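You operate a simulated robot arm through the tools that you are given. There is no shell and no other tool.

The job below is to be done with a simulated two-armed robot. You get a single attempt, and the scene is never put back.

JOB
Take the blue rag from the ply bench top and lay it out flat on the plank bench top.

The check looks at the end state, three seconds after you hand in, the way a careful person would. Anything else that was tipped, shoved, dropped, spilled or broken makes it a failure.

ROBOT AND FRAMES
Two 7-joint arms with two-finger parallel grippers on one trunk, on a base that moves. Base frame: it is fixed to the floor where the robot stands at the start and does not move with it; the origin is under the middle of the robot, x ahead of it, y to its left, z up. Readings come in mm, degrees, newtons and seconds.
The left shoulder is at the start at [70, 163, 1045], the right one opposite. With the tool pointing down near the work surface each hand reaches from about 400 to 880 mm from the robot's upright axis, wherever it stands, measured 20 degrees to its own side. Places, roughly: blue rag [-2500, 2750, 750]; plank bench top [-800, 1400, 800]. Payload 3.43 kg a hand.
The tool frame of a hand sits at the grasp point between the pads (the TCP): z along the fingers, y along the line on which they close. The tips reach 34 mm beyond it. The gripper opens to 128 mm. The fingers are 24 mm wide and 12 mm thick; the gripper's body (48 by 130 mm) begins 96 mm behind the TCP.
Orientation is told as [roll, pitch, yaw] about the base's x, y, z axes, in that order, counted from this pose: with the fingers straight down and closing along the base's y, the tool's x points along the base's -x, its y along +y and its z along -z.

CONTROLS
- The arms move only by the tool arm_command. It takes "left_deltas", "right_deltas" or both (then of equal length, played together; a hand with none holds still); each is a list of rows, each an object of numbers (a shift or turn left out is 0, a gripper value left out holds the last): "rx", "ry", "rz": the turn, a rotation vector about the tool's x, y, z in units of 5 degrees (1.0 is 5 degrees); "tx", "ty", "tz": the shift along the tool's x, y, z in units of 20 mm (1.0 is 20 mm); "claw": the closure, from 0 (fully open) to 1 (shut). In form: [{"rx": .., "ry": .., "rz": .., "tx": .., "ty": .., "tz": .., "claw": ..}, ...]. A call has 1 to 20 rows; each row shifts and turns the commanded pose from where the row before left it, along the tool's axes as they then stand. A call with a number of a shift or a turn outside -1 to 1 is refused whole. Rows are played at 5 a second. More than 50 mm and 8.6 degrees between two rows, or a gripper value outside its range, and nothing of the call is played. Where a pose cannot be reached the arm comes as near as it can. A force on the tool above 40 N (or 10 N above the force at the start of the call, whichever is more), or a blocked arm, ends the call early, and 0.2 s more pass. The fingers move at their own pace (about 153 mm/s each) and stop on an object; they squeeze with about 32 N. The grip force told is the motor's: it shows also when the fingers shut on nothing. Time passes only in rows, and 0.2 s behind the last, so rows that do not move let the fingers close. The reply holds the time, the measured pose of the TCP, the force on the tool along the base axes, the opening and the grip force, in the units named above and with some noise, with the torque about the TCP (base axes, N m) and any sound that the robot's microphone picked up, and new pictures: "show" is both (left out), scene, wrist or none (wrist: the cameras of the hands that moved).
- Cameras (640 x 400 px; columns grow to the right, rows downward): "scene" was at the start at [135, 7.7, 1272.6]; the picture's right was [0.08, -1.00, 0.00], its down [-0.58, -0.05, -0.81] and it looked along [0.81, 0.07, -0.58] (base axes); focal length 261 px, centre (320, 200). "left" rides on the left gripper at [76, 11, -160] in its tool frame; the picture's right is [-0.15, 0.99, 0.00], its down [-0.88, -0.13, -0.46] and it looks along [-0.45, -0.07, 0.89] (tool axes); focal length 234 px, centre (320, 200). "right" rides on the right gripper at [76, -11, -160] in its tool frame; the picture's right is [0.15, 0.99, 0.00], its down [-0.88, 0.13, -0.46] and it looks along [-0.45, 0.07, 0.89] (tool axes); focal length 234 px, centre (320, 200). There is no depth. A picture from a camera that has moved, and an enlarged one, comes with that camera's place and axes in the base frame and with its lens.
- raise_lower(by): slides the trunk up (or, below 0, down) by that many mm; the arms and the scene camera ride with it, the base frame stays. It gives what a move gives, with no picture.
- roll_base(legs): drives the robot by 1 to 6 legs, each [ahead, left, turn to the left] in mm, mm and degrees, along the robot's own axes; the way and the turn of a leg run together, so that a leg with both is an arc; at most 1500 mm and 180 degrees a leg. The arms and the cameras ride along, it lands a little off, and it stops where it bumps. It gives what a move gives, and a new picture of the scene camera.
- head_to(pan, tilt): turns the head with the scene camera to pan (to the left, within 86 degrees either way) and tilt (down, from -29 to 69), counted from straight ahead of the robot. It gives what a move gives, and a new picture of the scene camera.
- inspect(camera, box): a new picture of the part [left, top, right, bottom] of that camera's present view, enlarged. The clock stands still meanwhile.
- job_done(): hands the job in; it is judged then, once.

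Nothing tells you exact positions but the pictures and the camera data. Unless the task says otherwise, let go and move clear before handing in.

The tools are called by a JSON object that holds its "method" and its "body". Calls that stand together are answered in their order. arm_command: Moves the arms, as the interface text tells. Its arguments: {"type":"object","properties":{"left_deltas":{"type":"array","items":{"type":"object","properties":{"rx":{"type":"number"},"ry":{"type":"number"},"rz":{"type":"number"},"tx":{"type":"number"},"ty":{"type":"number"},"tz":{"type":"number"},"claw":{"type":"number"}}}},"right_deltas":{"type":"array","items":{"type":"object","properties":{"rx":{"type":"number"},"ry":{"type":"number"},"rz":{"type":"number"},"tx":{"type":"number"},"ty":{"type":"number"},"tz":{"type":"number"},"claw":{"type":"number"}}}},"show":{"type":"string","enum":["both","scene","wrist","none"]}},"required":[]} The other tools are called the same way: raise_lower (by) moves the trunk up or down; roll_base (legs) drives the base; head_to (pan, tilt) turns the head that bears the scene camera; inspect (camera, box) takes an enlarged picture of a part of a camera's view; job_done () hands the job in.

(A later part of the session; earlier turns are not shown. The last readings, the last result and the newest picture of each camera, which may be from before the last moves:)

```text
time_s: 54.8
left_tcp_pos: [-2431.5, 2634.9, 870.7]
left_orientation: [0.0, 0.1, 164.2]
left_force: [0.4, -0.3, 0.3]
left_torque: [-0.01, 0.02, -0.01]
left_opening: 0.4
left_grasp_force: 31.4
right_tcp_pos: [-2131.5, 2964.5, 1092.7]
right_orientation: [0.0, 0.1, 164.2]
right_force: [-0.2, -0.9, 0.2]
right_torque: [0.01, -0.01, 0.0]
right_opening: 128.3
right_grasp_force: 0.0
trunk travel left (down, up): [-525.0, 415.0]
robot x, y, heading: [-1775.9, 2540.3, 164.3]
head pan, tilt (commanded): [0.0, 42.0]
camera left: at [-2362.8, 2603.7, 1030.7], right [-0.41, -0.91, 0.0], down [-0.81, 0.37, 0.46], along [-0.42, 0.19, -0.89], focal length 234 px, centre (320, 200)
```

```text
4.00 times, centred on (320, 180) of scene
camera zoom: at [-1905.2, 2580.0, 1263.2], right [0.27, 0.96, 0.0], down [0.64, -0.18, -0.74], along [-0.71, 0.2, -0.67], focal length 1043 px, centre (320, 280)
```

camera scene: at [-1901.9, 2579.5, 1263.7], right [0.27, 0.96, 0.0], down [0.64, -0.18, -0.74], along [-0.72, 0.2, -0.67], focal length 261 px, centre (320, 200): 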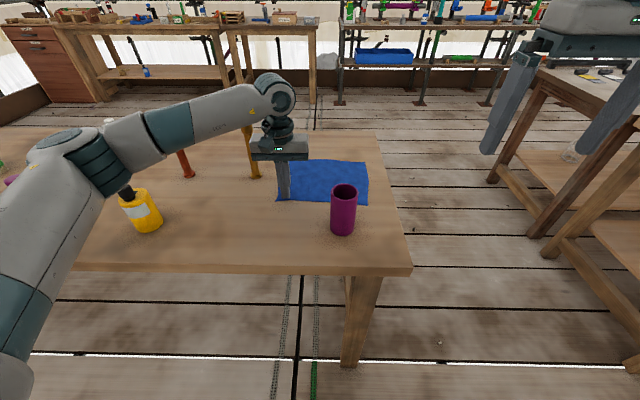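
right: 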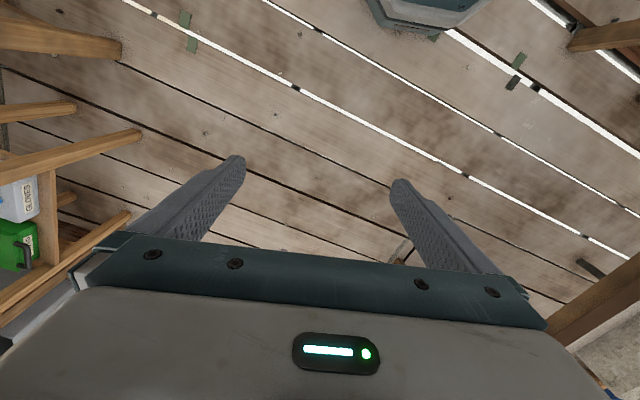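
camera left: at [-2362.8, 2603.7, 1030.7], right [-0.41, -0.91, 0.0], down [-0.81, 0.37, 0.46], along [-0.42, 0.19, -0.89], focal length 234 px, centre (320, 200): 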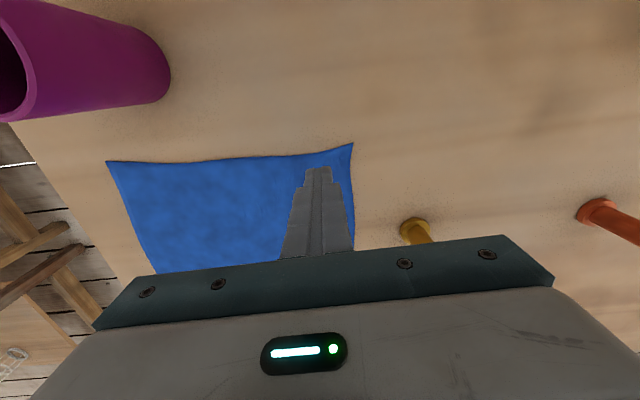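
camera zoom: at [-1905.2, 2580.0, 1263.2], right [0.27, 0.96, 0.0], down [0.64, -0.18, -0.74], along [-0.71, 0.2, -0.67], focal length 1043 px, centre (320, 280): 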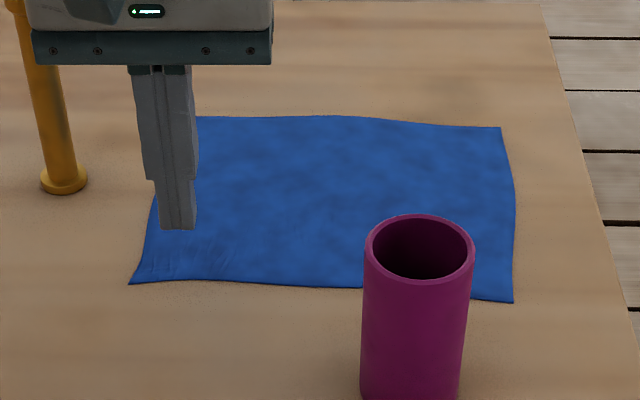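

The first pinch slipped: fingers just skated over the cloth. I'll instead straddle the left edge: outer finger outside the cloth (slightly lower by a small tilt), inner finger pressed as an anchor, then push the edge inward while closing.

{"method": "arm_command", "body": {"left_deltas": [{"claw": 0.53, "tz": -0.3}, {"rx": 0.4, "ty": 0.5, "tx": -0.15}, {"tz": 0.8}, {"tz": 0.6}, {"tz": 0.3}, {}], "show": "wrist"}}

{"method": "inspect", "body": {"camera": "left", "box": [220, 110, 420, 235]}}

```text
time_s: 56.2
left_tcp_pos: [-2437.4, 2627.3, 843.9]
left_orientation: [-2.0, 0.1, 164.2]
left_force: [-0.3, -0.5, 0.4]
left_torque: [-0.02, 0.02, -0.03]
left_opening: 60.1
left_grasp_force: 0.0
right_tcp_pos: [-2132.4, 2965.1, 1093.1]
right_orientation: [0.0, 0.0, 164.2]
right_force: [0.0, 0.0, 0.1]
right_torque: [-0.02, 0.02, 0.02]
right_opening: 128.0
right_grasp_force: 0.0
trunk travel left (down, up): [-525.0, 415.0]
robot x, y, heading: [-1777.1, 2543.3, 163.9]
head pan, tilt (commanded): [0.0, 42.0]
camera left: at [-2369.8, 2591.4, 1002.9], right [-0.41, -0.91, -0.03], down [-0.82, 0.35, 0.46], along [-0.41, 0.22, -0.89], focal length 234 px, centre (320, 200)
```

left: 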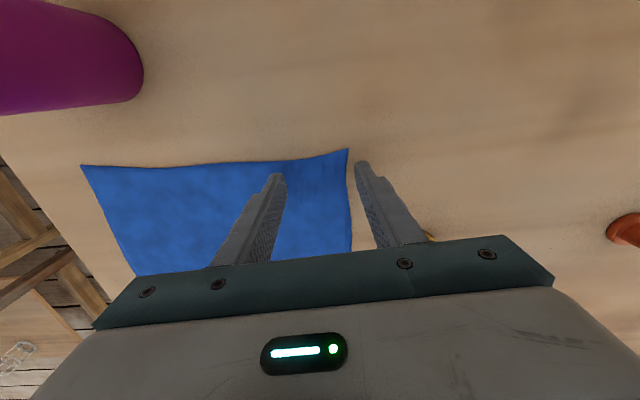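

```text
3.20 times, centred on (320, 172) of left
camera zoom: at [-2369.8, 2591.4, 1002.9], right [-0.41, -0.91, -0.03], down [-0.82, 0.35, 0.46], along [-0.41, 0.22, -0.89], focal length 749 px, centre (320, 288)
```

zoom: 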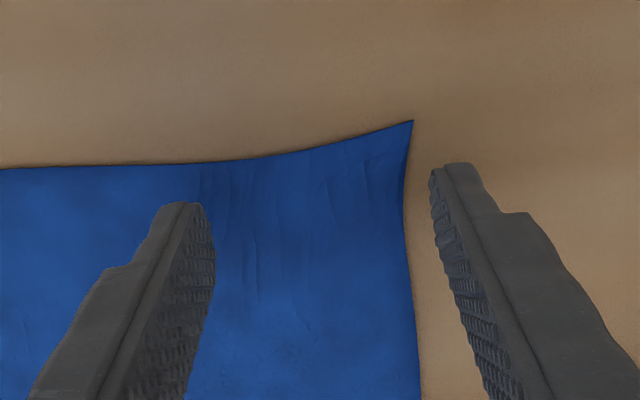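

The outer finger is just outside the left edge, the inner one on the cloth. Descending to contact.

{"method": "arm_command", "body": {"left_deltas": [{"tz": 0.15}, {"tz": 0.1}, {"tz": 0.1}, {"tz": 0.05}, {}], "show": "wrist"}}

```text
time_s: 57.4
left_tcp_pos: [-2437.7, 2628.3, 836.8]
left_orientation: [-2.1, 0.0, 164.2]
left_force: [-0.7, 0.4, -0.2]
left_torque: [0.0, -0.01, 0.0]
left_opening: 60.3
left_grasp_force: 0.0
right_tcp_pos: [-2131.8, 2965.1, 1093.8]
right_orientation: [0.0, 0.0, 164.2]
right_force: [-0.1, -0.3, 0.2]
right_torque: [0.0, 0.01, 0.0]
right_opening: 127.9
right_grasp_force: 0.0
trunk travel left (down, up): [-525.0, 415.0]
robot x, y, heading: [-1774.5, 2544.1, 164.3]
head pan, tilt (commanded): [0.0, 42.0]
camera left: at [-2370.4, 2592.1, 995.4], right [-0.41, -0.91, -0.03], down [-0.82, 0.35, 0.46], along [-0.41, 0.22, -0.89], focal length 234 px, centre (320, 200)
```

left: 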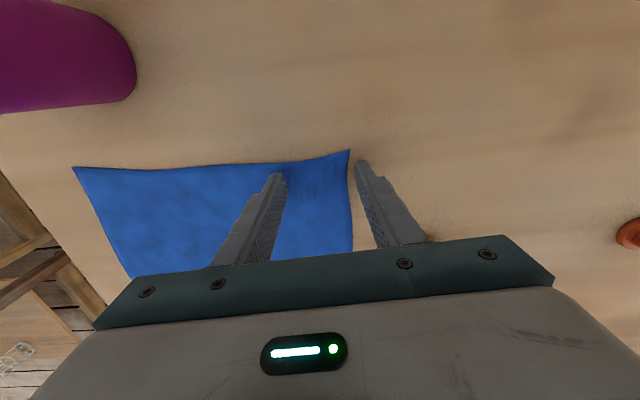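

{"method": "arm_command", "body": {"left_deltas": [{"tz": 0.05}, {"tz": 0.05}, {"tz": 0.05}, {}], "show": "none"}}

```text
time_s: 58.4
left_tcp_pos: [-2437.8, 2627.9, 836.0]
left_orientation: [-2.0, -0.2, 164.2]
left_force: [-6.4, 1.8, 14.5]
left_torque: [-0.47, 0.33, -0.27]
left_opening: 59.6
left_grasp_force: 0.1
right_tcp_pos: [-2131.5, 2965.3, 1095.0]
right_orientation: [0.1, 0.0, 164.2]
right_force: [0.9, -0.3, 0.4]
right_torque: [0.02, 0.01, 0.0]
right_opening: 127.9
right_grasp_force: 0.1
trunk travel left (down, up): [-525.0, 415.0]
robot x, y, heading: [-1768.6, 2543.1, 164.1]
head pan, tilt (commanded): [0.0, 42.0]
```

Outer finger is carrying the load on the bench. I'll take out half of the tilt so the inner finger loads the cloth too.

{"method": "arm_command", "body": {"left_deltas": [{"rx": -0.25, "tz": 0.03}, {}], "show": "none"}}

```text
time_s: 59.0
left_tcp_pos: [-2436.9, 2628.0, 834.3]
left_orientation: [-0.8, -0.2, 164.2]
left_force: [-2.6, 1.5, 18.4]
left_torque: [0.62, -0.07, 0.14]
left_opening: 60.8
left_grasp_force: 0.1
right_tcp_pos: [-2129.9, 2963.9, 1094.9]
right_orientation: [0.0, -0.1, 164.2]
right_force: [0.1, 0.1, 0.4]
right_torque: [-0.01, 0.01, -0.01]
right_opening: 128.0
right_grasp_force: 0.0
trunk travel left (down, up): [-525.0, 415.0]
robot x, y, heading: [-1772.5, 2540.2, 164.3]
head pan, tilt (commanded): [0.0, 42.0]
```

Now the inner finger carries it; halfway between is right. I'll set that and then close while sliding the hand inward so the outer finger pushes the edge and the inner stays put.

{"method": "arm_command", "body": {"left_deltas": [{"rx": 0.12, "tz": 0.03}, {}], "show": "none"}}

{"method": "arm_command", "body": {"left_deltas": [{"claw": 0.58, "ty": -0.16}, {"claw": 0.63, "ty": -0.16}, {"claw": 0.68, "ty": -0.16}, {"claw": 0.73, "ty": -0.16}, {"claw": 0.78, "ty": -0.16}], "show": "wrist"}}

{"method": "inspect", "body": {"camera": "left", "box": [220, 110, 420, 235]}}

```text
time_s: 59.6
left_tcp_pos: [-2437.2, 2628.4, 835.5]
left_orientation: [-1.4, -0.2, 164.3]
left_force: [-6.0, 2.1, 24.9]
left_torque: [-0.35, 0.25, -0.07]
left_opening: 60.3
left_grasp_force: 0.1
right_tcp_pos: [-2130.1, 2965.0, 1094.4]
right_orientation: [0.1, -0.1, 164.2]
right_force: [-0.1, -0.1, 0.6]
right_torque: [0.02, -0.03, 0.01]
right_opening: 127.9
right_grasp_force: 0.2
trunk travel left (down, up): [-525.0, 415.0]
robot x, y, heading: [-1770.4, 2544.6, 164.2]
head pan, tilt (commanded): [0.0, 42.0]
```

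```text
time_s: 60.8
left_tcp_pos: [-2432.9, 2641.9, 835.1]
left_orientation: [-1.4, -0.2, 164.2]
left_force: [1.8, -6.2, 23.3]
left_torque: [0.17, -0.12, -0.07]
left_opening: 26.1
left_grasp_force: 0.0
right_tcp_pos: [-2128.9, 2964.4, 1096.3]
right_orientation: [0.1, 0.0, 164.2]
right_force: [-1.3, 0.0, 0.9]
right_torque: [0.0, 0.01, -0.01]
right_opening: 128.1
right_grasp_force: 0.0
trunk travel left (down, up): [-525.0, 415.0]
robot x, y, heading: [-1774.7, 2545.0, 164.1]
head pan, tilt (commanded): [0.0, 42.0]
camera left: at [-2363.8, 2607.0, 994.0], right [-0.41, -0.91, -0.02], down [-0.81, 0.35, 0.46], along [-0.41, 0.21, -0.89], focal length 234 px, centre (320, 200)
```

left: 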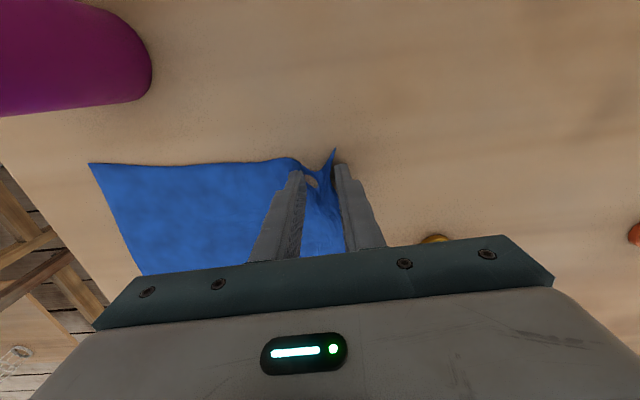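

```text
3.20 times, centred on (320, 172) of left
camera zoom: at [-2363.8, 2607.0, 994.0], right [-0.41, -0.91, -0.02], down [-0.81, 0.35, 0.46], along [-0.41, 0.21, -0.89], focal length 749 px, centre (320, 288)
```

zoom: 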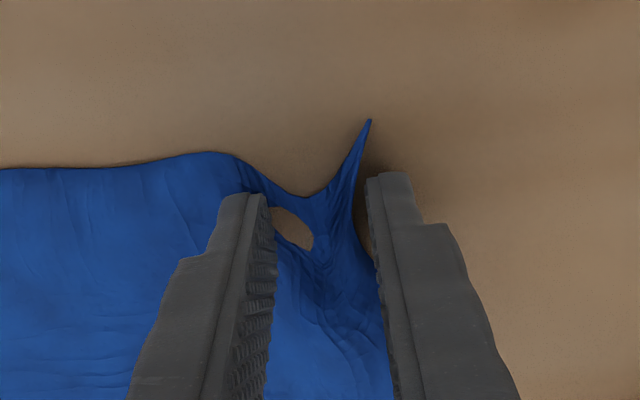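

It's working: the cloth edge is being pushed up into a fold between the fingers. I'll close the rest of the way.

{"method": "arm_command", "body": {"left_deltas": [{"claw": 0.83, "ty": -0.16}, {"claw": 0.88, "ty": -0.16}, {"claw": 0.93, "ty": -0.16}, {"claw": 1, "ty": -0.1}, {"claw": 1}, {"claw": 1}], "show": "wrist"}}

{"method": "inspect", "body": {"camera": "left", "box": [220, 110, 420, 235]}}

```text
time_s: 62.2
left_tcp_pos: [-2430.2, 2653.6, 835.0]
left_orientation: [-1.4, -0.1, 164.2]
left_force: [-2.7, -4.9, 19.1]
left_torque: [-0.06, 0.08, -0.03]
left_opening: 2.4
left_grasp_force: 32.1
right_tcp_pos: [-2130.6, 2965.0, 1094.9]
right_orientation: [0.0, -0.2, 164.2]
right_force: [0.7, -0.3, -0.4]
right_torque: [-0.02, 0.02, -0.03]
right_opening: 128.0
right_grasp_force: 0.0
trunk travel left (down, up): [-525.0, 415.0]
robot x, y, heading: [-1772.9, 2542.2, 164.3]
head pan, tilt (commanded): [0.0, 42.0]
camera left: at [-2360.8, 2619.2, 994.3], right [-0.41, -0.91, -0.02], down [-0.81, 0.35, 0.46], along [-0.41, 0.21, -0.89], focal length 234 px, centre (320, 200)
```

left: 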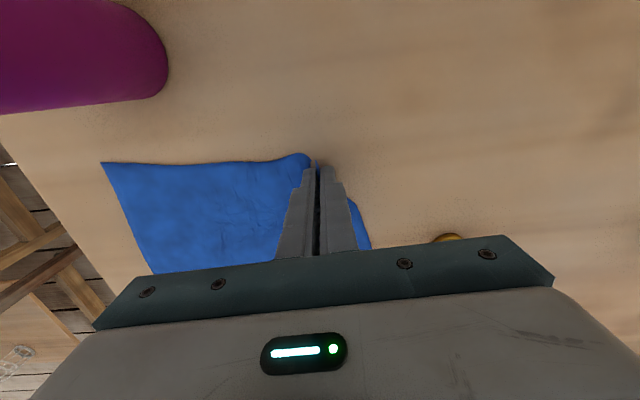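

```text
3.20 times, centred on (320, 172) of left
camera zoom: at [-2360.8, 2619.2, 994.3], right [-0.41, -0.91, -0.02], down [-0.81, 0.35, 0.46], along [-0.41, 0.21, -0.89], focal length 749 px, centre (320, 288)
```

zoom: 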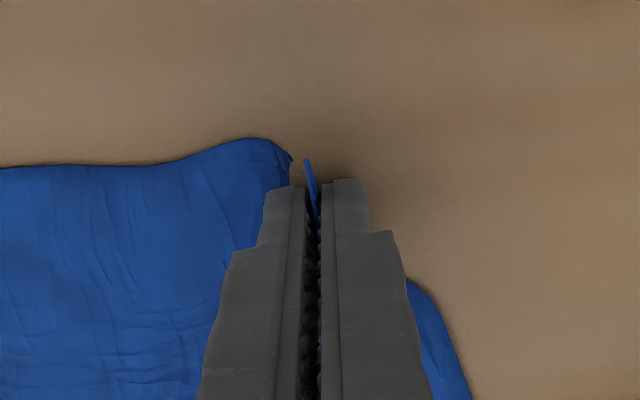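

The gripper now holds cloth (opening 2.4 mm with the corner between the fingers). I'll lift 40 mm to test.

{"method": "arm_command", "body": {"left_deltas": [{"tz": -0.3}, {"tz": -0.5}, {"tz": -0.6}, {"tz": -0.6}, {}], "show": "wrist"}}

{"method": "inspect", "body": {"camera": "scene", "box": [240, 130, 400, 230]}}

```text
time_s: 63.4
left_tcp_pos: [-2432.2, 2652.9, 873.7]
left_orientation: [-1.4, 0.0, 164.3]
left_force: [-0.9, 0.1, 0.3]
left_torque: [0.03, 0.02, 0.0]
left_opening: 2.5
left_grasp_force: 32.1
right_tcp_pos: [-2131.9, 2964.7, 1094.5]
right_orientation: [0.1, 0.0, 164.2]
right_force: [0.1, -0.8, 0.2]
right_torque: [0.02, 0.0, 0.0]
right_opening: 128.1
right_grasp_force: 0.0
trunk travel left (down, up): [-525.0, 415.0]
robot x, y, heading: [-1776.3, 2546.1, 164.1]
head pan, tilt (commanded): [0.0, 42.0]
camera left: at [-2363.6, 2618.2, 1032.9], right [-0.41, -0.91, -0.02], down [-0.81, 0.36, 0.46], along [-0.41, 0.21, -0.89], focal length 234 px, centre (320, 200)
```

left: 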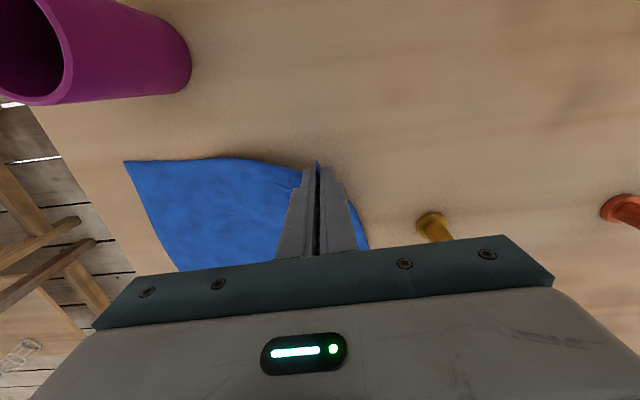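

```text
4.00 times, centred on (320, 180) of scene
camera zoom: at [-1905.3, 2579.9, 1263.2], right [0.27, 0.96, 0.0], down [0.64, -0.18, -0.74], along [-0.71, 0.2, -0.67], focal length 1043 px, centre (320, 280)
```

zoom: 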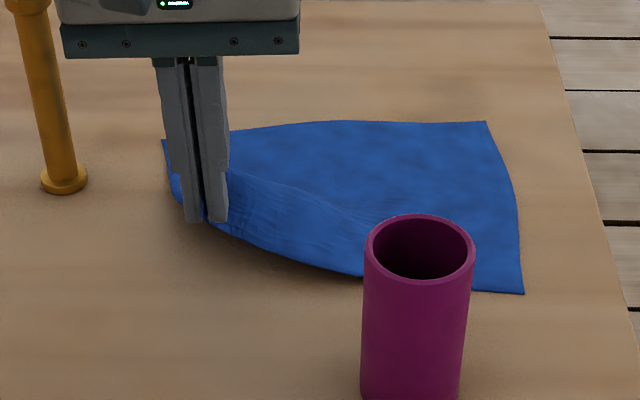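

The left hand holds the near-left corner. Now the right hand goes over the near-right corner (about 638 ahead, 133 right), clear of the mug, for the same trick mirrored.

{"method": "arm_command", "body": {"right_deltas": [{"tx": -0.97, "ty": 0.98, "claw": 0.53}, {"tx": -0.97, "ty": 0.98}, {"tx": -0.97, "ty": 0.98}, {"tx": -0.97, "ty": 0.98}, {"tx": -0.97, "ty": 0.98}, {"tx": -0.97, "ty": 0.98}, {"tx": -0.97, "ty": 0.98}, {"tx": -0.97, "ty": 0.98}, {"tx": -0.97, "ty": 0.98}, {"tx": -0.97, "ty": 0.98}, {"tz": 1}, {"tz": 1}, {"tz": 1}, {"tz": 1}, {"tz": 1}, {"tz": 1}, {"tz": 1}, {"tz": 1}]}}

{"method": "inspect", "body": {"camera": "scene", "box": [240, 130, 400, 230]}}

```text
time_s: 67.2
left_tcp_pos: [-2432.2, 2654.2, 873.9]
left_orientation: [-1.4, 0.0, 164.1]
left_force: [-0.4, 0.6, 0.3]
left_torque: [0.03, -0.02, -0.05]
left_opening: 2.2
left_grasp_force: 32.3
right_tcp_pos: [-2373.7, 2828.8, 931.0]
right_orientation: [-0.1, 0.0, 164.2]
right_force: [-0.6, 0.2, -0.1]
right_torque: [-0.01, -0.03, 0.02]
right_opening: 60.2
right_grasp_force: 0.0
trunk travel left (down, up): [-525.0, 415.0]
robot x, y, heading: [-1774.6, 2542.1, 164.1]
head pan, tilt (commanded): [0.0, 42.0]
camera scene: at [-1905.6, 2580.2, 1263.1], right [0.27, 0.96, 0.0], down [0.64, -0.18, -0.74], along [-0.71, 0.2, -0.67], focal length 261 px, centre (320, 200)
camera right: at [-2297.4, 2818.1, 1090.9], right [-0.13, -0.99, 0.0], down [-0.88, 0.11, 0.46], along [-0.45, 0.06, -0.89], focal length 234 px, centre (320, 200)
```

scene: 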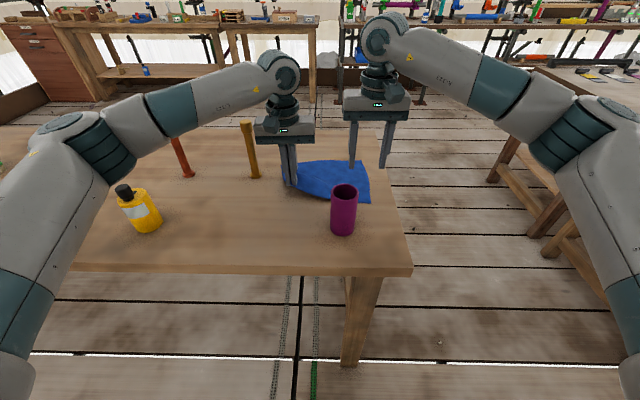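
right: 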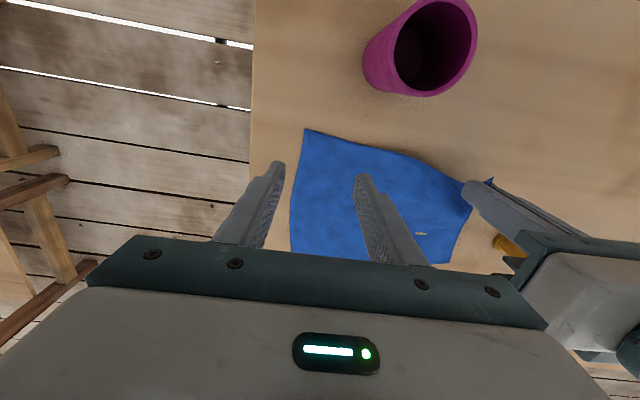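

```text
4.00 times, centred on (320, 180) of scene
camera zoom: at [-1905.6, 2580.2, 1263.1], right [0.27, 0.96, 0.0], down [0.64, -0.18, -0.74], along [-0.71, 0.2, -0.67], focal length 1043 px, centre (320, 280)
```

zoom: 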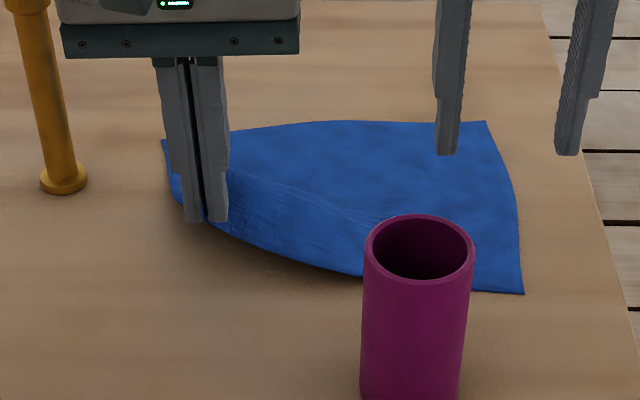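

The right fingers straddle the right edge near the corner as wanted. Adding the small tilt (outer finger lower) and descending.

{"method": "arm_command", "body": {"right_deltas": [{"rx": -0.28, "tx": 0.15}, {"tz": 1}, {"tz": 1}, {"tz": 1}, {"tz": 0.8}, {"tz": 0.5}, {"tz": 0.2}, {}], "show": "wrist"}}

{"method": "inspect", "body": {"camera": "right", "box": [220, 110, 420, 235]}}

```text
time_s: 69.0
left_tcp_pos: [-2432.0, 2653.4, 873.1]
left_orientation: [-1.5, 0.1, 164.1]
left_force: [-0.1, 0.1, 0.6]
left_torque: [-0.03, 0.03, 0.0]
left_opening: 2.0
left_grasp_force: 31.9
right_tcp_pos: [-2369.5, 2825.9, 843.8]
right_orientation: [1.4, -0.1, 164.2]
right_force: [0.2, 0.2, -0.2]
right_torque: [0.0, -0.02, -0.02]
right_opening: 60.2
right_grasp_force: 0.1
trunk travel left (down, up): [-525.0, 415.0]
robot x, y, heading: [-1775.0, 2547.2, 164.1]
head pan, tilt (commanded): [0.0, 42.0]
camera right: at [-2293.1, 2819.3, 1001.9], right [-0.13, -0.99, 0.02], down [-0.88, 0.13, 0.46], along [-0.46, 0.04, -0.89], focal length 234 px, centre (320, 200)
```

right: 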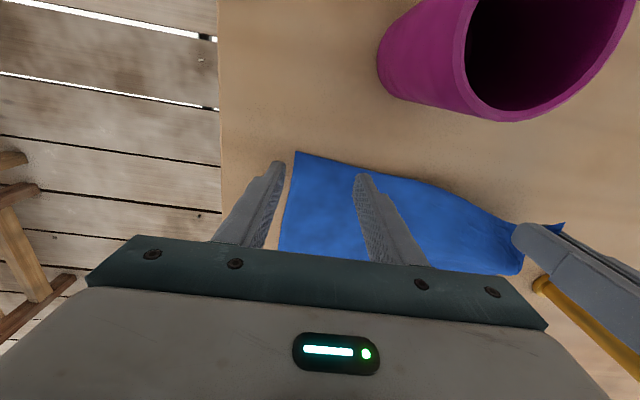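

```text
3.20 times, centred on (320, 172) of right
camera zoom: at [-2293.1, 2819.3, 1001.9], right [-0.13, -0.99, 0.02], down [-0.88, 0.13, 0.46], along [-0.46, 0.04, -0.89], focal length 749 px, centre (320, 288)
```

zoom: 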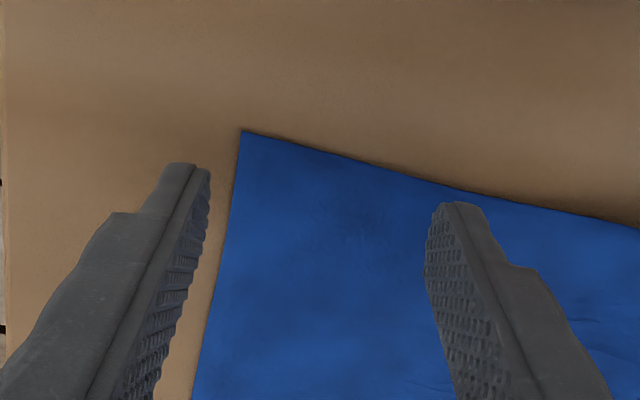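

Inner finger is near the receding near-edge; I'll move 6 mm deeper and descend to contact.

{"method": "arm_command", "body": {"right_deltas": [{"tx": -0.3}, {"tz": 0.15}, {"tz": 0.1}, {"tz": 0.1}, {"tz": 0.05}, {}], "show": "none"}}

```text
time_s: 70.4
left_tcp_pos: [-2431.7, 2653.4, 872.7]
left_orientation: [-1.4, 0.0, 164.2]
left_force: [0.6, 0.5, -0.2]
left_torque: [-0.02, 0.03, -0.03]
left_opening: 2.1
left_grasp_force: 31.8
right_tcp_pos: [-2374.1, 2826.8, 836.5]
right_orientation: [1.4, 0.0, 164.2]
right_force: [0.5, -0.3, 0.1]
right_torque: [-0.02, 0.02, -0.03]
right_opening: 60.1
right_grasp_force: 0.0
trunk travel left (down, up): [-525.0, 415.0]
robot x, y, heading: [-1771.6, 2541.3, 164.3]
head pan, tilt (commanded): [0.0, 42.0]
```

{"method": "arm_command", "body": {"right_deltas": [{"tz": 0.05}, {"tz": 0.05}, {"tz": 0.05}, {}], "show": "none"}}

```text
time_s: 71.4
left_tcp_pos: [-2431.7, 2652.5, 873.7]
left_orientation: [-1.4, 0.0, 164.1]
left_force: [0.4, -0.9, -0.5]
left_torque: [0.03, -0.02, -0.02]
left_opening: 1.9
left_grasp_force: 32.1
right_tcp_pos: [-2375.1, 2827.5, 835.7]
right_orientation: [1.3, -0.2, 164.3]
right_force: [2.2, 1.9, 15.0]
right_torque: [0.39, -0.18, -0.03]
right_opening: 60.1
right_grasp_force: 0.2
trunk travel left (down, up): [-525.0, 415.0]
robot x, y, heading: [-1774.7, 2545.0, 164.4]
head pan, tilt (commanded): [0.0, 42.0]
```

{"method": "arm_command", "body": {"right_deltas": [{"tz": 0.05, "rx": 0.04}, {}, {"claw": 0.58, "ty": 0.16}, {"claw": 0.63, "ty": 0.16}, {"claw": 0.68, "ty": 0.16}, {"claw": 0.73, "ty": 0.16}, {"claw": 0.78, "ty": 0.16}], "show": "wrist"}}

{"method": "inspect", "body": {"camera": "right", "box": [220, 110, 420, 235]}}

```text
time_s: 73.0
left_tcp_pos: [-2429.5, 2653.0, 875.6]
left_orientation: [-1.3, -0.2, 164.0]
left_force: [0.1, 0.0, 0.0]
left_torque: [0.0, -0.02, -0.02]
left_opening: 2.1
left_grasp_force: 31.8
right_tcp_pos: [-2378.3, 2813.0, 835.0]
right_orientation: [1.2, -0.3, 164.0]
right_force: [0.5, 8.9, 35.1]
right_torque: [-0.16, 0.05, -0.01]
right_opening: 24.0
right_grasp_force: 0.0
trunk travel left (down, up): [-525.0, 415.0]
robot x, y, heading: [-1771.0, 2544.0, 164.1]
head pan, tilt (commanded): [0.0, 42.0]
camera right: at [-2300.7, 2805.9, 992.9], right [-0.13, -0.99, 0.02], down [-0.88, 0.13, 0.46], along [-0.46, 0.04, -0.89], focal length 234 px, centre (320, 200)
```

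right: 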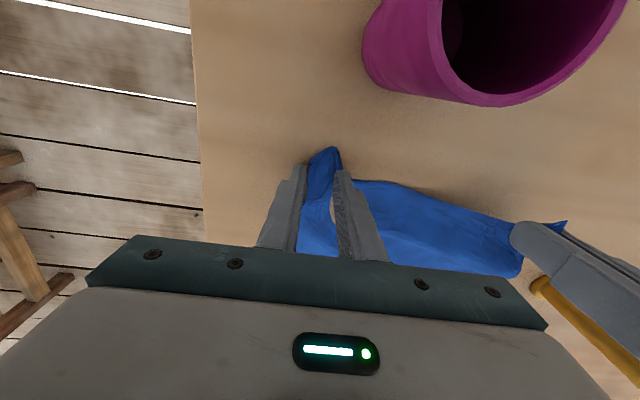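

```text
3.20 times, centred on (320, 172) of right
camera zoom: at [-2300.7, 2805.9, 992.9], right [-0.13, -0.99, 0.02], down [-0.88, 0.13, 0.46], along [-0.46, 0.04, -0.89], focal length 749 px, centre (320, 288)
```

zoom: 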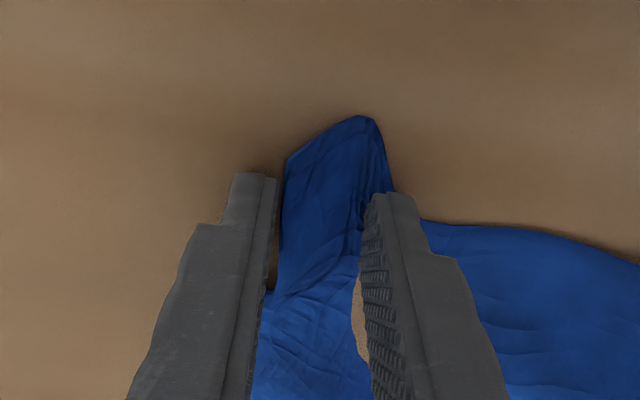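

The right corner is bunching between the fingers too. Easing pressure slightly and closing fully.

{"method": "arm_command", "body": {"right_deltas": [{"claw": 0.83, "ty": 0.16, "tz": -0.03}, {"claw": 0.88, "ty": 0.16}, {"claw": 0.93, "ty": 0.16}, {"claw": 1, "ty": 0.1}, {"claw": 1}, {"claw": 1}], "show": "wrist"}}

{"method": "inspect", "body": {"camera": "right", "box": [220, 110, 420, 235]}}

```text
time_s: 74.4
left_tcp_pos: [-2430.3, 2653.0, 877.1]
left_orientation: [-1.3, -0.3, 164.2]
left_force: [-0.5, -0.2, -0.4]
left_torque: [0.0, -0.01, -0.03]
left_opening: 2.2
left_grasp_force: 32.1
right_tcp_pos: [-2380.0, 2801.0, 836.2]
right_orientation: [1.2, -0.2, 164.2]
right_force: [3.4, 7.5, 30.2]
right_torque: [0.12, -0.13, 0.0]
right_opening: 3.0
right_grasp_force: 32.4
trunk travel left (down, up): [-525.0, 415.0]
robot x, y, heading: [-1772.4, 2542.9, 164.5]
head pan, tilt (commanded): [0.0, 42.0]
camera right: at [-2303.8, 2793.4, 993.3], right [-0.13, -0.99, 0.02], down [-0.88, 0.12, 0.46], along [-0.46, 0.04, -0.89], focal length 234 px, centre (320, 200)
```

right: 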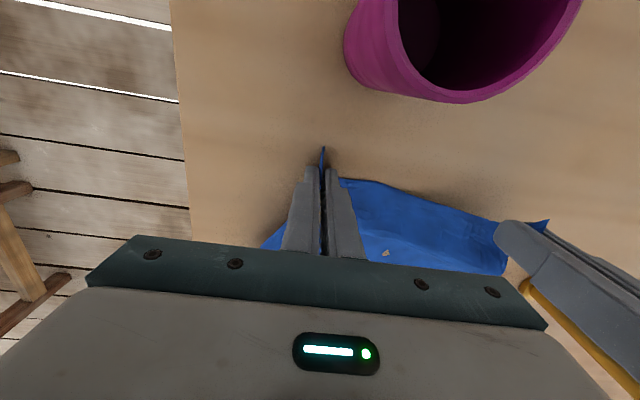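

```text
3.20 times, centred on (320, 172) of right
camera zoom: at [-2303.8, 2793.4, 993.3], right [-0.13, -0.99, 0.02], down [-0.88, 0.12, 0.46], along [-0.46, 0.04, -0.89], focal length 749 px, centre (320, 288)
```

zoom: 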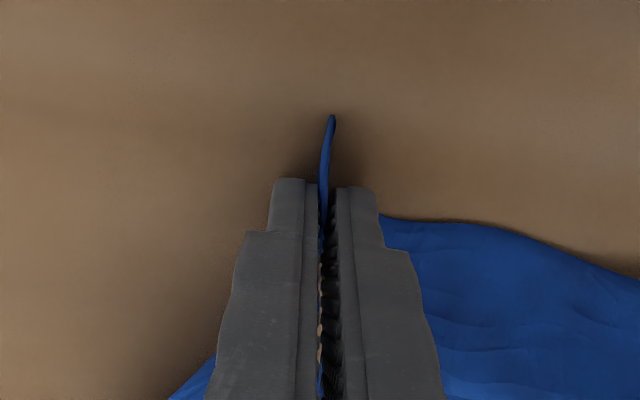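

Both corners are gripped. I'll lift the right hand level with the left, then raise both slowly and look.

{"method": "arm_command", "body": {"left_deltas": [{}, {}, {}, {"tz": -0.6}, {"tz": -0.8}, {"tz": -0.8}, {"tz": -0.8}, {"tz": -0.8}, {"tz": -0.8}, {"tz": -0.8}, {}], "right_deltas": [{"tz": -0.4}, {"tz": -0.8}, {"tz": -0.8}, {"tz": -0.6}, {"tz": -0.8}, {"tz": -0.8}, {"tz": -0.8}, {"tz": -0.8}, {"tz": -0.8}, {"tz": -0.8}, {}], "show": "both"}}

{"method": "inspect", "body": {"camera": "scene", "box": [220, 90, 420, 215]}}

```text
time_s: 76.8
left_tcp_pos: [-2433.2, 2649.1, 979.3]
left_orientation: [-1.4, 0.0, 164.2]
left_force: [-1.1, -0.4, -0.2]
left_torque: [-0.03, -0.03, -0.02]
left_opening: 2.0
left_grasp_force: 32.0
right_tcp_pos: [-2383.2, 2804.6, 981.1]
right_orientation: [1.2, 0.0, 164.2]
right_force: [-0.6, -0.2, 0.3]
right_torque: [0.0, -0.03, 0.01]
right_opening: 2.7
right_grasp_force: 32.2
trunk travel left (down, up): [-525.0, 415.0]
robot x, y, heading: [-1774.2, 2543.3, 164.1]
head pan, tilt (commanded): [0.0, 42.0]
camera scene: at [-1905.7, 2580.1, 1263.1], right [0.27, 0.96, 0.0], down [0.64, -0.18, -0.74], along [-0.71, 0.2, -0.67], focal length 261 px, centre (320, 200)
camera right: at [-2306.7, 2797.1, 1138.9], right [-0.13, -0.99, 0.02], down [-0.88, 0.12, 0.46], along [-0.46, 0.04, -0.89], focal length 234 px, centre (320, 200)
camera left: at [-2364.1, 2614.8, 1138.9], right [-0.41, -0.91, -0.02], down [-0.81, 0.36, 0.46], along [-0.41, 0.21, -0.89], focal length 234 px, centre (320, 200)
```

scene: 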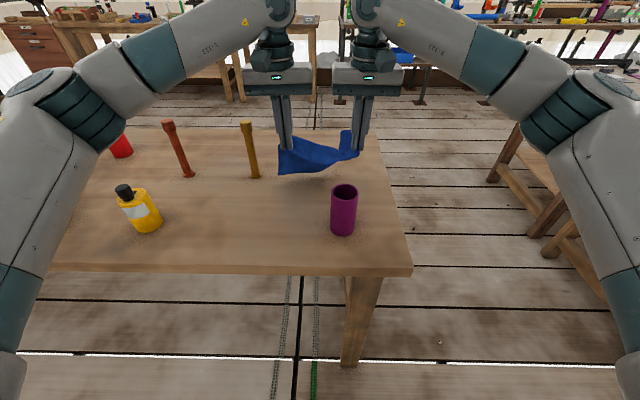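
right: 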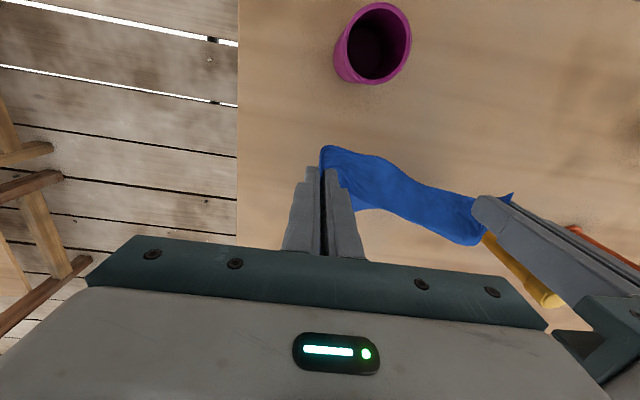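
left: 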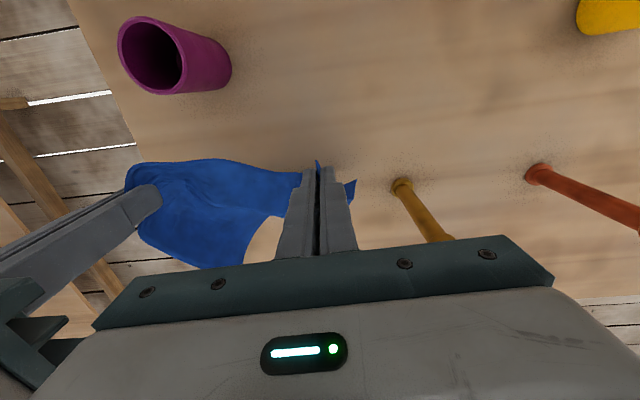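

```text
3.20 times, centred on (320, 152) of scene
camera zoom: at [-1905.7, 2580.1, 1263.1], right [0.27, 0.96, 0.0], down [0.64, -0.18, -0.74], along [-0.71, 0.2, -0.67], focal length 834 px, centre (320, 352)
```

zoom: 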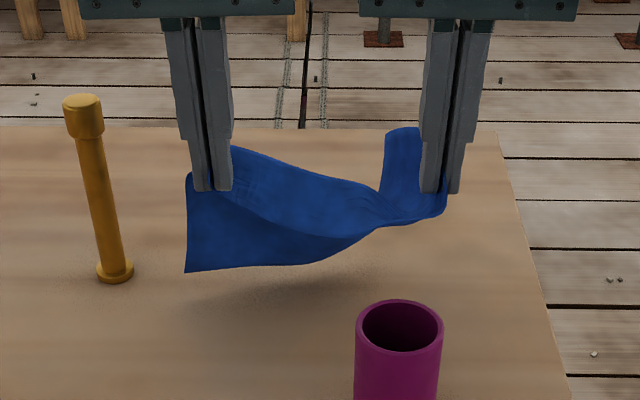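

The rag is lifted and hanging, with the right side somewhat bunched. I'll lift higher so it hangs freely and look again.

{"method": "arm_command", "body": {"left_deltas": [{"tz": -0.9}, {"tz": -0.9}, {"tz": -0.9}, {"tz": -0.9}, {"tz": -0.9}, {"tz": -0.9}, {"tz": -0.9}, {}, {}], "right_deltas": [{"tz": -0.9}, {"tz": -0.9}, {"tz": -0.9}, {"tz": -0.9}, {"tz": -0.9}, {"tz": -0.9}, {"tz": -0.9}, {}, {}], "show": "wrist"}}

{"method": "head_to", "body": {"pan": 0, "tilt": 20}}

{"method": "inspect", "body": {"camera": "scene", "box": [220, 130, 420, 255]}}

```text
time_s: 78.8
left_tcp_pos: [-2432.1, 2649.4, 1106.5]
left_orientation: [-1.5, 0.1, 164.1]
left_force: [-0.2, 0.3, -0.3]
left_torque: [-0.01, 0.03, -0.04]
left_opening: 2.3
left_grasp_force: 31.8
right_tcp_pos: [-2381.5, 2806.4, 1108.7]
right_orientation: [1.2, 0.1, 164.2]
right_force: [-0.6, -0.4, 0.6]
right_torque: [0.03, 0.01, 0.0]
right_opening: 2.5
right_grasp_force: 32.6
trunk travel left (down, up): [-525.0, 415.0]
robot x, y, heading: [-1772.9, 2543.9, 164.6]
head pan, tilt (commanded): [0.0, 42.0]
camera right: at [-2304.9, 2799.5, 1266.1], right [-0.13, -0.99, 0.02], down [-0.88, 0.12, 0.46], along [-0.46, 0.04, -0.89], focal length 234 px, centre (320, 200)
camera left: at [-2363.3, 2614.6, 1266.0], right [-0.41, -0.91, -0.02], down [-0.81, 0.36, 0.46], along [-0.41, 0.21, -0.89], focal length 234 px, centre (320, 200)
```

right: 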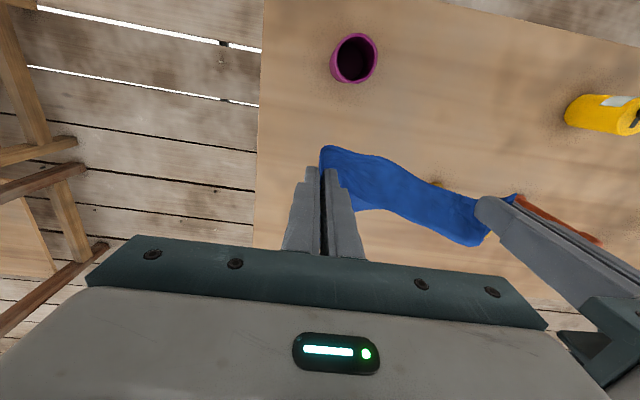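
left: 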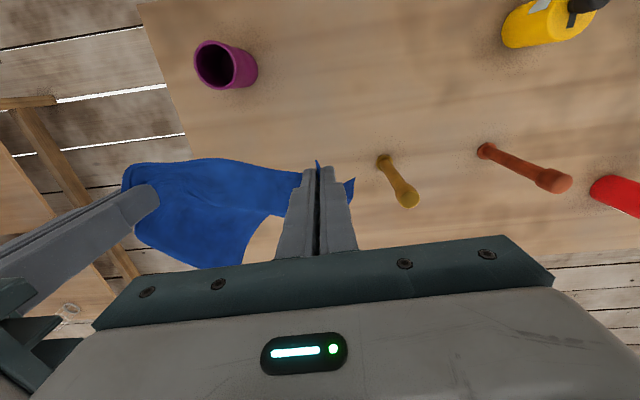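

```text
time_s: 79.7
left_tcp_pos: [-2433.1, 2650.1, 1106.4]
left_orientation: [-1.4, 0.0, 164.2]
left_force: [0.0, 0.3, 0.0]
left_torque: [-0.02, -0.03, 0.04]
left_opening: 2.2
left_grasp_force: 32.3
right_tcp_pos: [-2381.9, 2806.5, 1107.1]
right_orientation: [1.2, 0.0, 164.2]
right_force: [-0.8, 0.7, 1.3]
right_torque: [-0.02, 0.02, 0.01]
right_opening: 2.7
right_grasp_force: 32.0
trunk travel left (down, up): [-525.0, 415.0]
robot x, y, heading: [-1773.0, 2544.9, 164.1]
head pan, tilt (commanded): [0.0, 20.0]
camera scene: at [-1914.5, 2582.5, 1297.4], right [0.27, 0.96, 0.0], down [0.33, -0.09, -0.94], along [-0.9, 0.26, -0.34], focal length 261 px, centre (320, 200)
```

scene: 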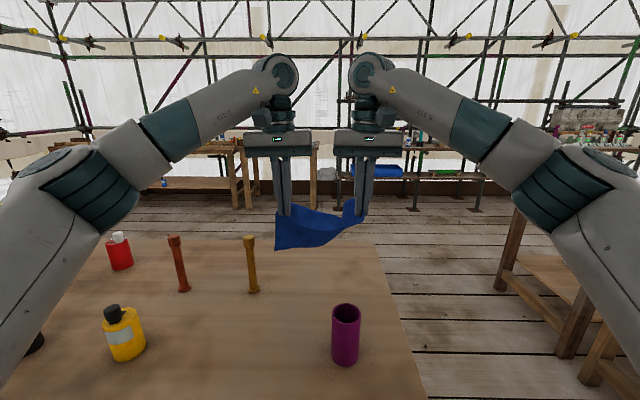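

```text
3.20 times, centred on (320, 192) of scene
camera zoom: at [-1914.5, 2582.5, 1297.4], right [0.27, 0.96, 0.0], down [0.33, -0.09, -0.94], along [-0.9, 0.26, -0.34], focal length 834 px, centre (320, 224)
```

zoom: 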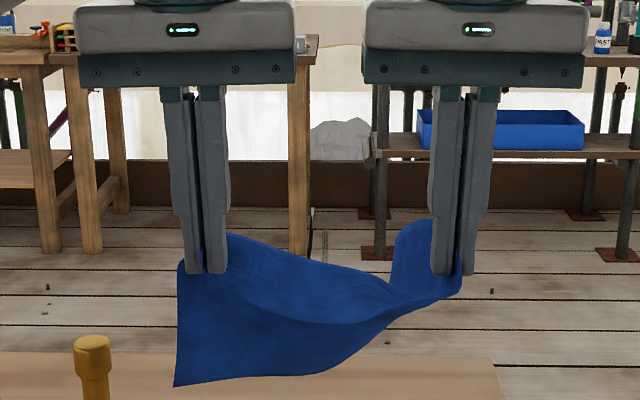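

The rag hangs from both hands, a bit stiff, its far part jutting ahead. I'll raise the trunk for clearance, draw the hands in and then look at it again.

{"method": "raise_lower", "body": {"by": 120}}

{"method": "arm_command", "body": {"left_deltas": [{"tx": 0.5}, {"tx": 0.8}, {"tx": 0.9}, {"tx": 0.9}, {"tx": 0.9}, {"tx": 0.9}, {"tx": 0.9}, {"tx": 0.9}, {"tx": 0.8}, {"tx": 0.5}, {}], "right_deltas": [{"tx": 0.5}, {"tx": 0.8}, {"tx": 0.9}, {"tx": 0.9}, {"tx": 0.9}, {"tx": 0.9}, {"tx": 0.9}, {"tx": 0.9}, {"tx": 0.8}, {"tx": 0.5}, {}], "show": "both"}}

```text
time_s: 81.2
left_tcp_pos: [-2432.6, 2650.3, 1226.5]
left_orientation: [-1.4, 0.0, 164.2]
left_force: [-0.8, -0.4, 0.2]
left_torque: [-0.01, -0.01, 0.0]
left_opening: 2.0
left_grasp_force: 31.6
right_tcp_pos: [-2382.2, 2807.6, 1228.0]
right_orientation: [1.1, 0.0, 164.1]
right_force: [-0.2, 0.4, -0.9]
right_torque: [-0.02, 0.01, -0.03]
right_opening: 2.5
right_grasp_force: 31.9
trunk travel left (down, up): [-645.0, 295.0]
robot x, y, heading: [-1773.9, 2542.1, 164.3]
head pan, tilt (commanded): [0.0, 20.0]
```

```text
time_s: 83.5
left_tcp_pos: [-2280.0, 2606.0, 1227.2]
left_orientation: [-1.5, 0.0, 164.2]
left_force: [0.1, -0.2, -0.6]
left_torque: [0.02, 0.01, -0.06]
left_opening: 2.3
left_grasp_force: 32.4
right_tcp_pos: [-2227.9, 2763.3, 1228.5]
right_orientation: [1.0, 0.0, 164.1]
right_force: [0.1, -0.2, -0.3]
right_torque: [-0.01, 0.02, 0.0]
right_opening: 2.5
right_grasp_force: 32.4
trunk travel left (down, up): [-645.0, 295.0]
robot x, y, heading: [-1771.5, 2545.0, 164.0]
head pan, tilt (commanded): [0.0, 20.0]
camera scene: at [-1914.6, 2582.6, 1417.5], right [0.27, 0.96, 0.0], down [0.33, -0.09, -0.94], along [-0.9, 0.26, -0.34], focal length 261 px, centre (320, 200)
camera right: at [-2151.1, 2756.1, 1386.7], right [-0.13, -0.99, 0.02], down [-0.88, 0.12, 0.46], along [-0.46, 0.04, -0.89], focal length 234 px, centre (320, 200)
camera left: at [-2210.6, 2571.0, 1387.1], right [-0.41, -0.91, -0.02], down [-0.81, 0.36, 0.46], along [-0.41, 0.21, -0.89], focal length 234 px, centre (320, 200)
```

scene: 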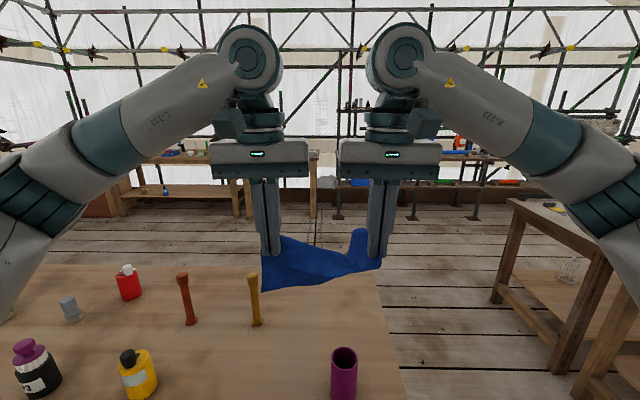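
right: 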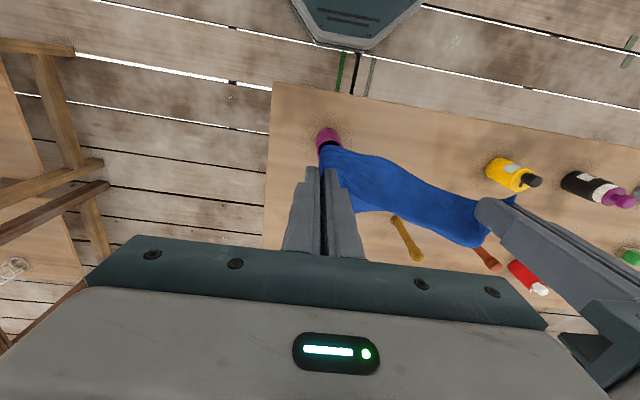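
left: 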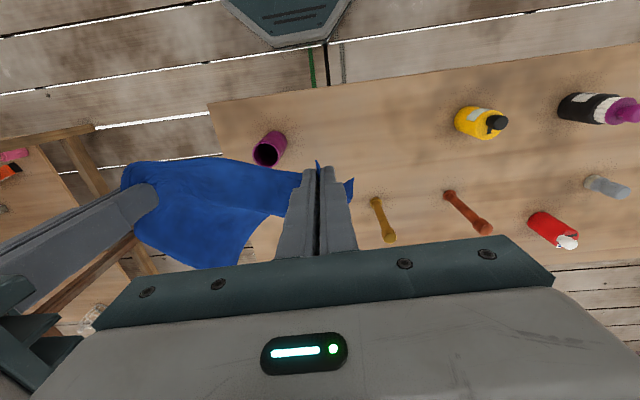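

{"method": "inspect", "body": {"camera": "scene", "box": [230, 170, 430, 295]}}

{"method": "inspect", "body": {"camera": "left", "box": [80, 120, 400, 320]}}

{"method": "inspect", "body": {"camera": "right", "box": [260, 100, 580, 300]}}

```text
3.20 times, centred on (330, 232) of scene
camera zoom: at [-1914.6, 2582.6, 1417.5], right [0.27, 0.96, 0.0], down [0.33, -0.09, -0.94], along [-0.9, 0.26, -0.34], focal length 834 px, centre (288, 96)
```

zoom: 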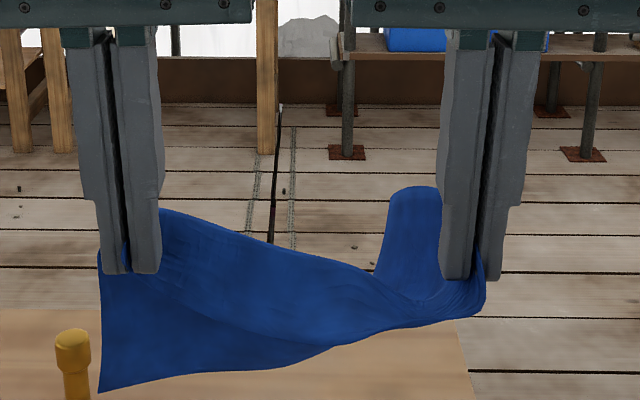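

```text
2.00 times, centred on (240, 220) of left
camera zoom: at [-2210.6, 2571.0, 1387.1], right [-0.41, -0.91, -0.02], down [-0.81, 0.36, 0.46], along [-0.41, 0.21, -0.89], focal length 468 px, centre (480, 160)
```

zoom: 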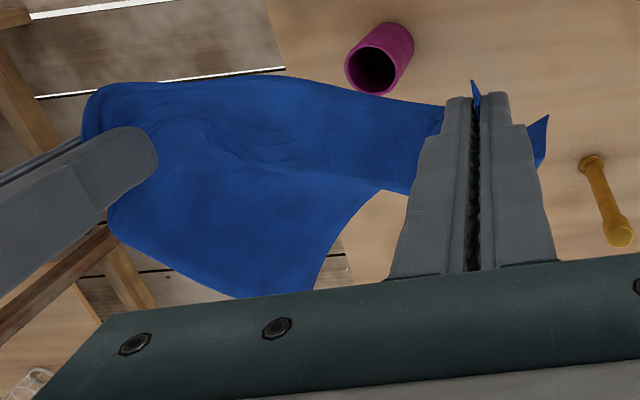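

```text
2.00 times, centred on (420, 200) of right
camera zoom: at [-2151.1, 2756.1, 1386.7], right [-0.13, -0.99, 0.02], down [-0.88, 0.12, 0.46], along [-0.46, 0.04, -0.89], focal length 468 px, centre (120, 200)
```

zoom: 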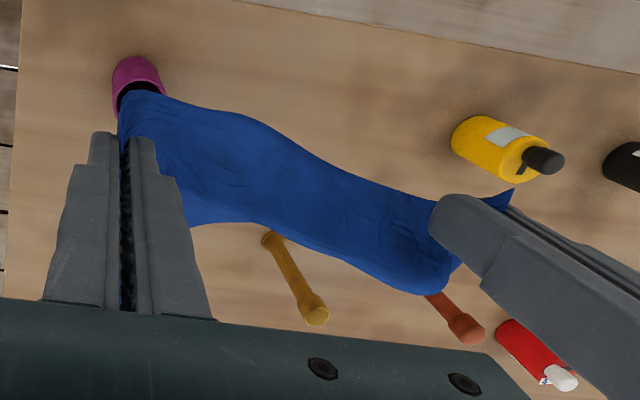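

The rag juts forward from the hands like a stiff sheet, left side drooping — good for laying. Now I'll back to the aisle centre, strafe along it and turn to face the plank bench.

{"method": "roll_base", "body": {"legs": [[-240, 0, 0], [0, 540, 0], [0, 0, -90], [0, 0, -90]]}}

{"method": "head_to", "body": {"pan": 0, "tilt": 35}}

```text
time_s: 95.7
left_tcp_pos: [-1178.8, 1900.7, 1227.5]
left_orientation: [-1.4, 0.0, -15.8]
left_force: [-0.3, 0.4, -0.5]
left_torque: [0.01, 0.04, 0.07]
left_opening: 2.1
left_grasp_force: 31.9
right_tcp_pos: [-1231.5, 1743.5, 1228.7]
right_orientation: [1.2, 0.0, -15.8]
right_force: [-0.3, -0.2, 0.3]
right_torque: [0.0, 0.03, 0.02]
right_opening: 2.4
right_grasp_force: 31.9
trunk travel left (down, up): [-645.0, 295.0]
robot x, y, heading: [-1684.4, 1965.1, -15.7]
head pan, tilt (commanded): [0.0, 20.0]
camera scene: at [-1549.8, 1924.9, 1417.5], right [-0.27, -0.96, 0.0], down [-0.33, 0.09, -0.94], along [0.9, -0.26, -0.34], focal length 261 px, centre (320, 200)
```

scene: 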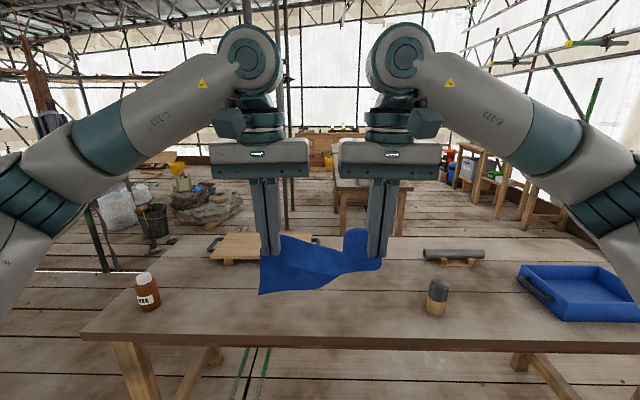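

```text
time_s: 96.5
left_tcp_pos: [-1179.7, 1901.2, 1229.3]
left_orientation: [-1.5, 0.0, -15.8]
left_force: [-0.8, 0.2, -0.4]
left_torque: [-0.01, -0.02, 0.06]
left_opening: 2.1
left_grasp_force: 32.4
right_tcp_pos: [-1231.5, 1743.3, 1227.3]
right_orientation: [1.2, 0.0, -15.8]
right_force: [0.1, -1.2, 0.4]
right_torque: [0.01, 0.01, 0.04]
right_opening: 2.5
right_grasp_force: 31.9
trunk travel left (down, up): [-645.0, 295.0]
robot x, y, heading: [-1683.4, 1963.2, -15.7]
head pan, tilt (commanded): [0.0, 35.0]
camera scene: at [-1554.7, 1926.3, 1393.7], right [-0.27, -0.96, 0.0], down [-0.55, 0.16, -0.82], along [0.79, -0.22, -0.57], focal length 261 px, centre (320, 200)
```

scene: 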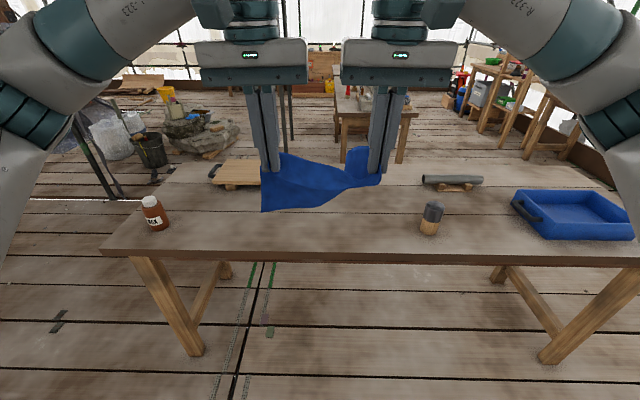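

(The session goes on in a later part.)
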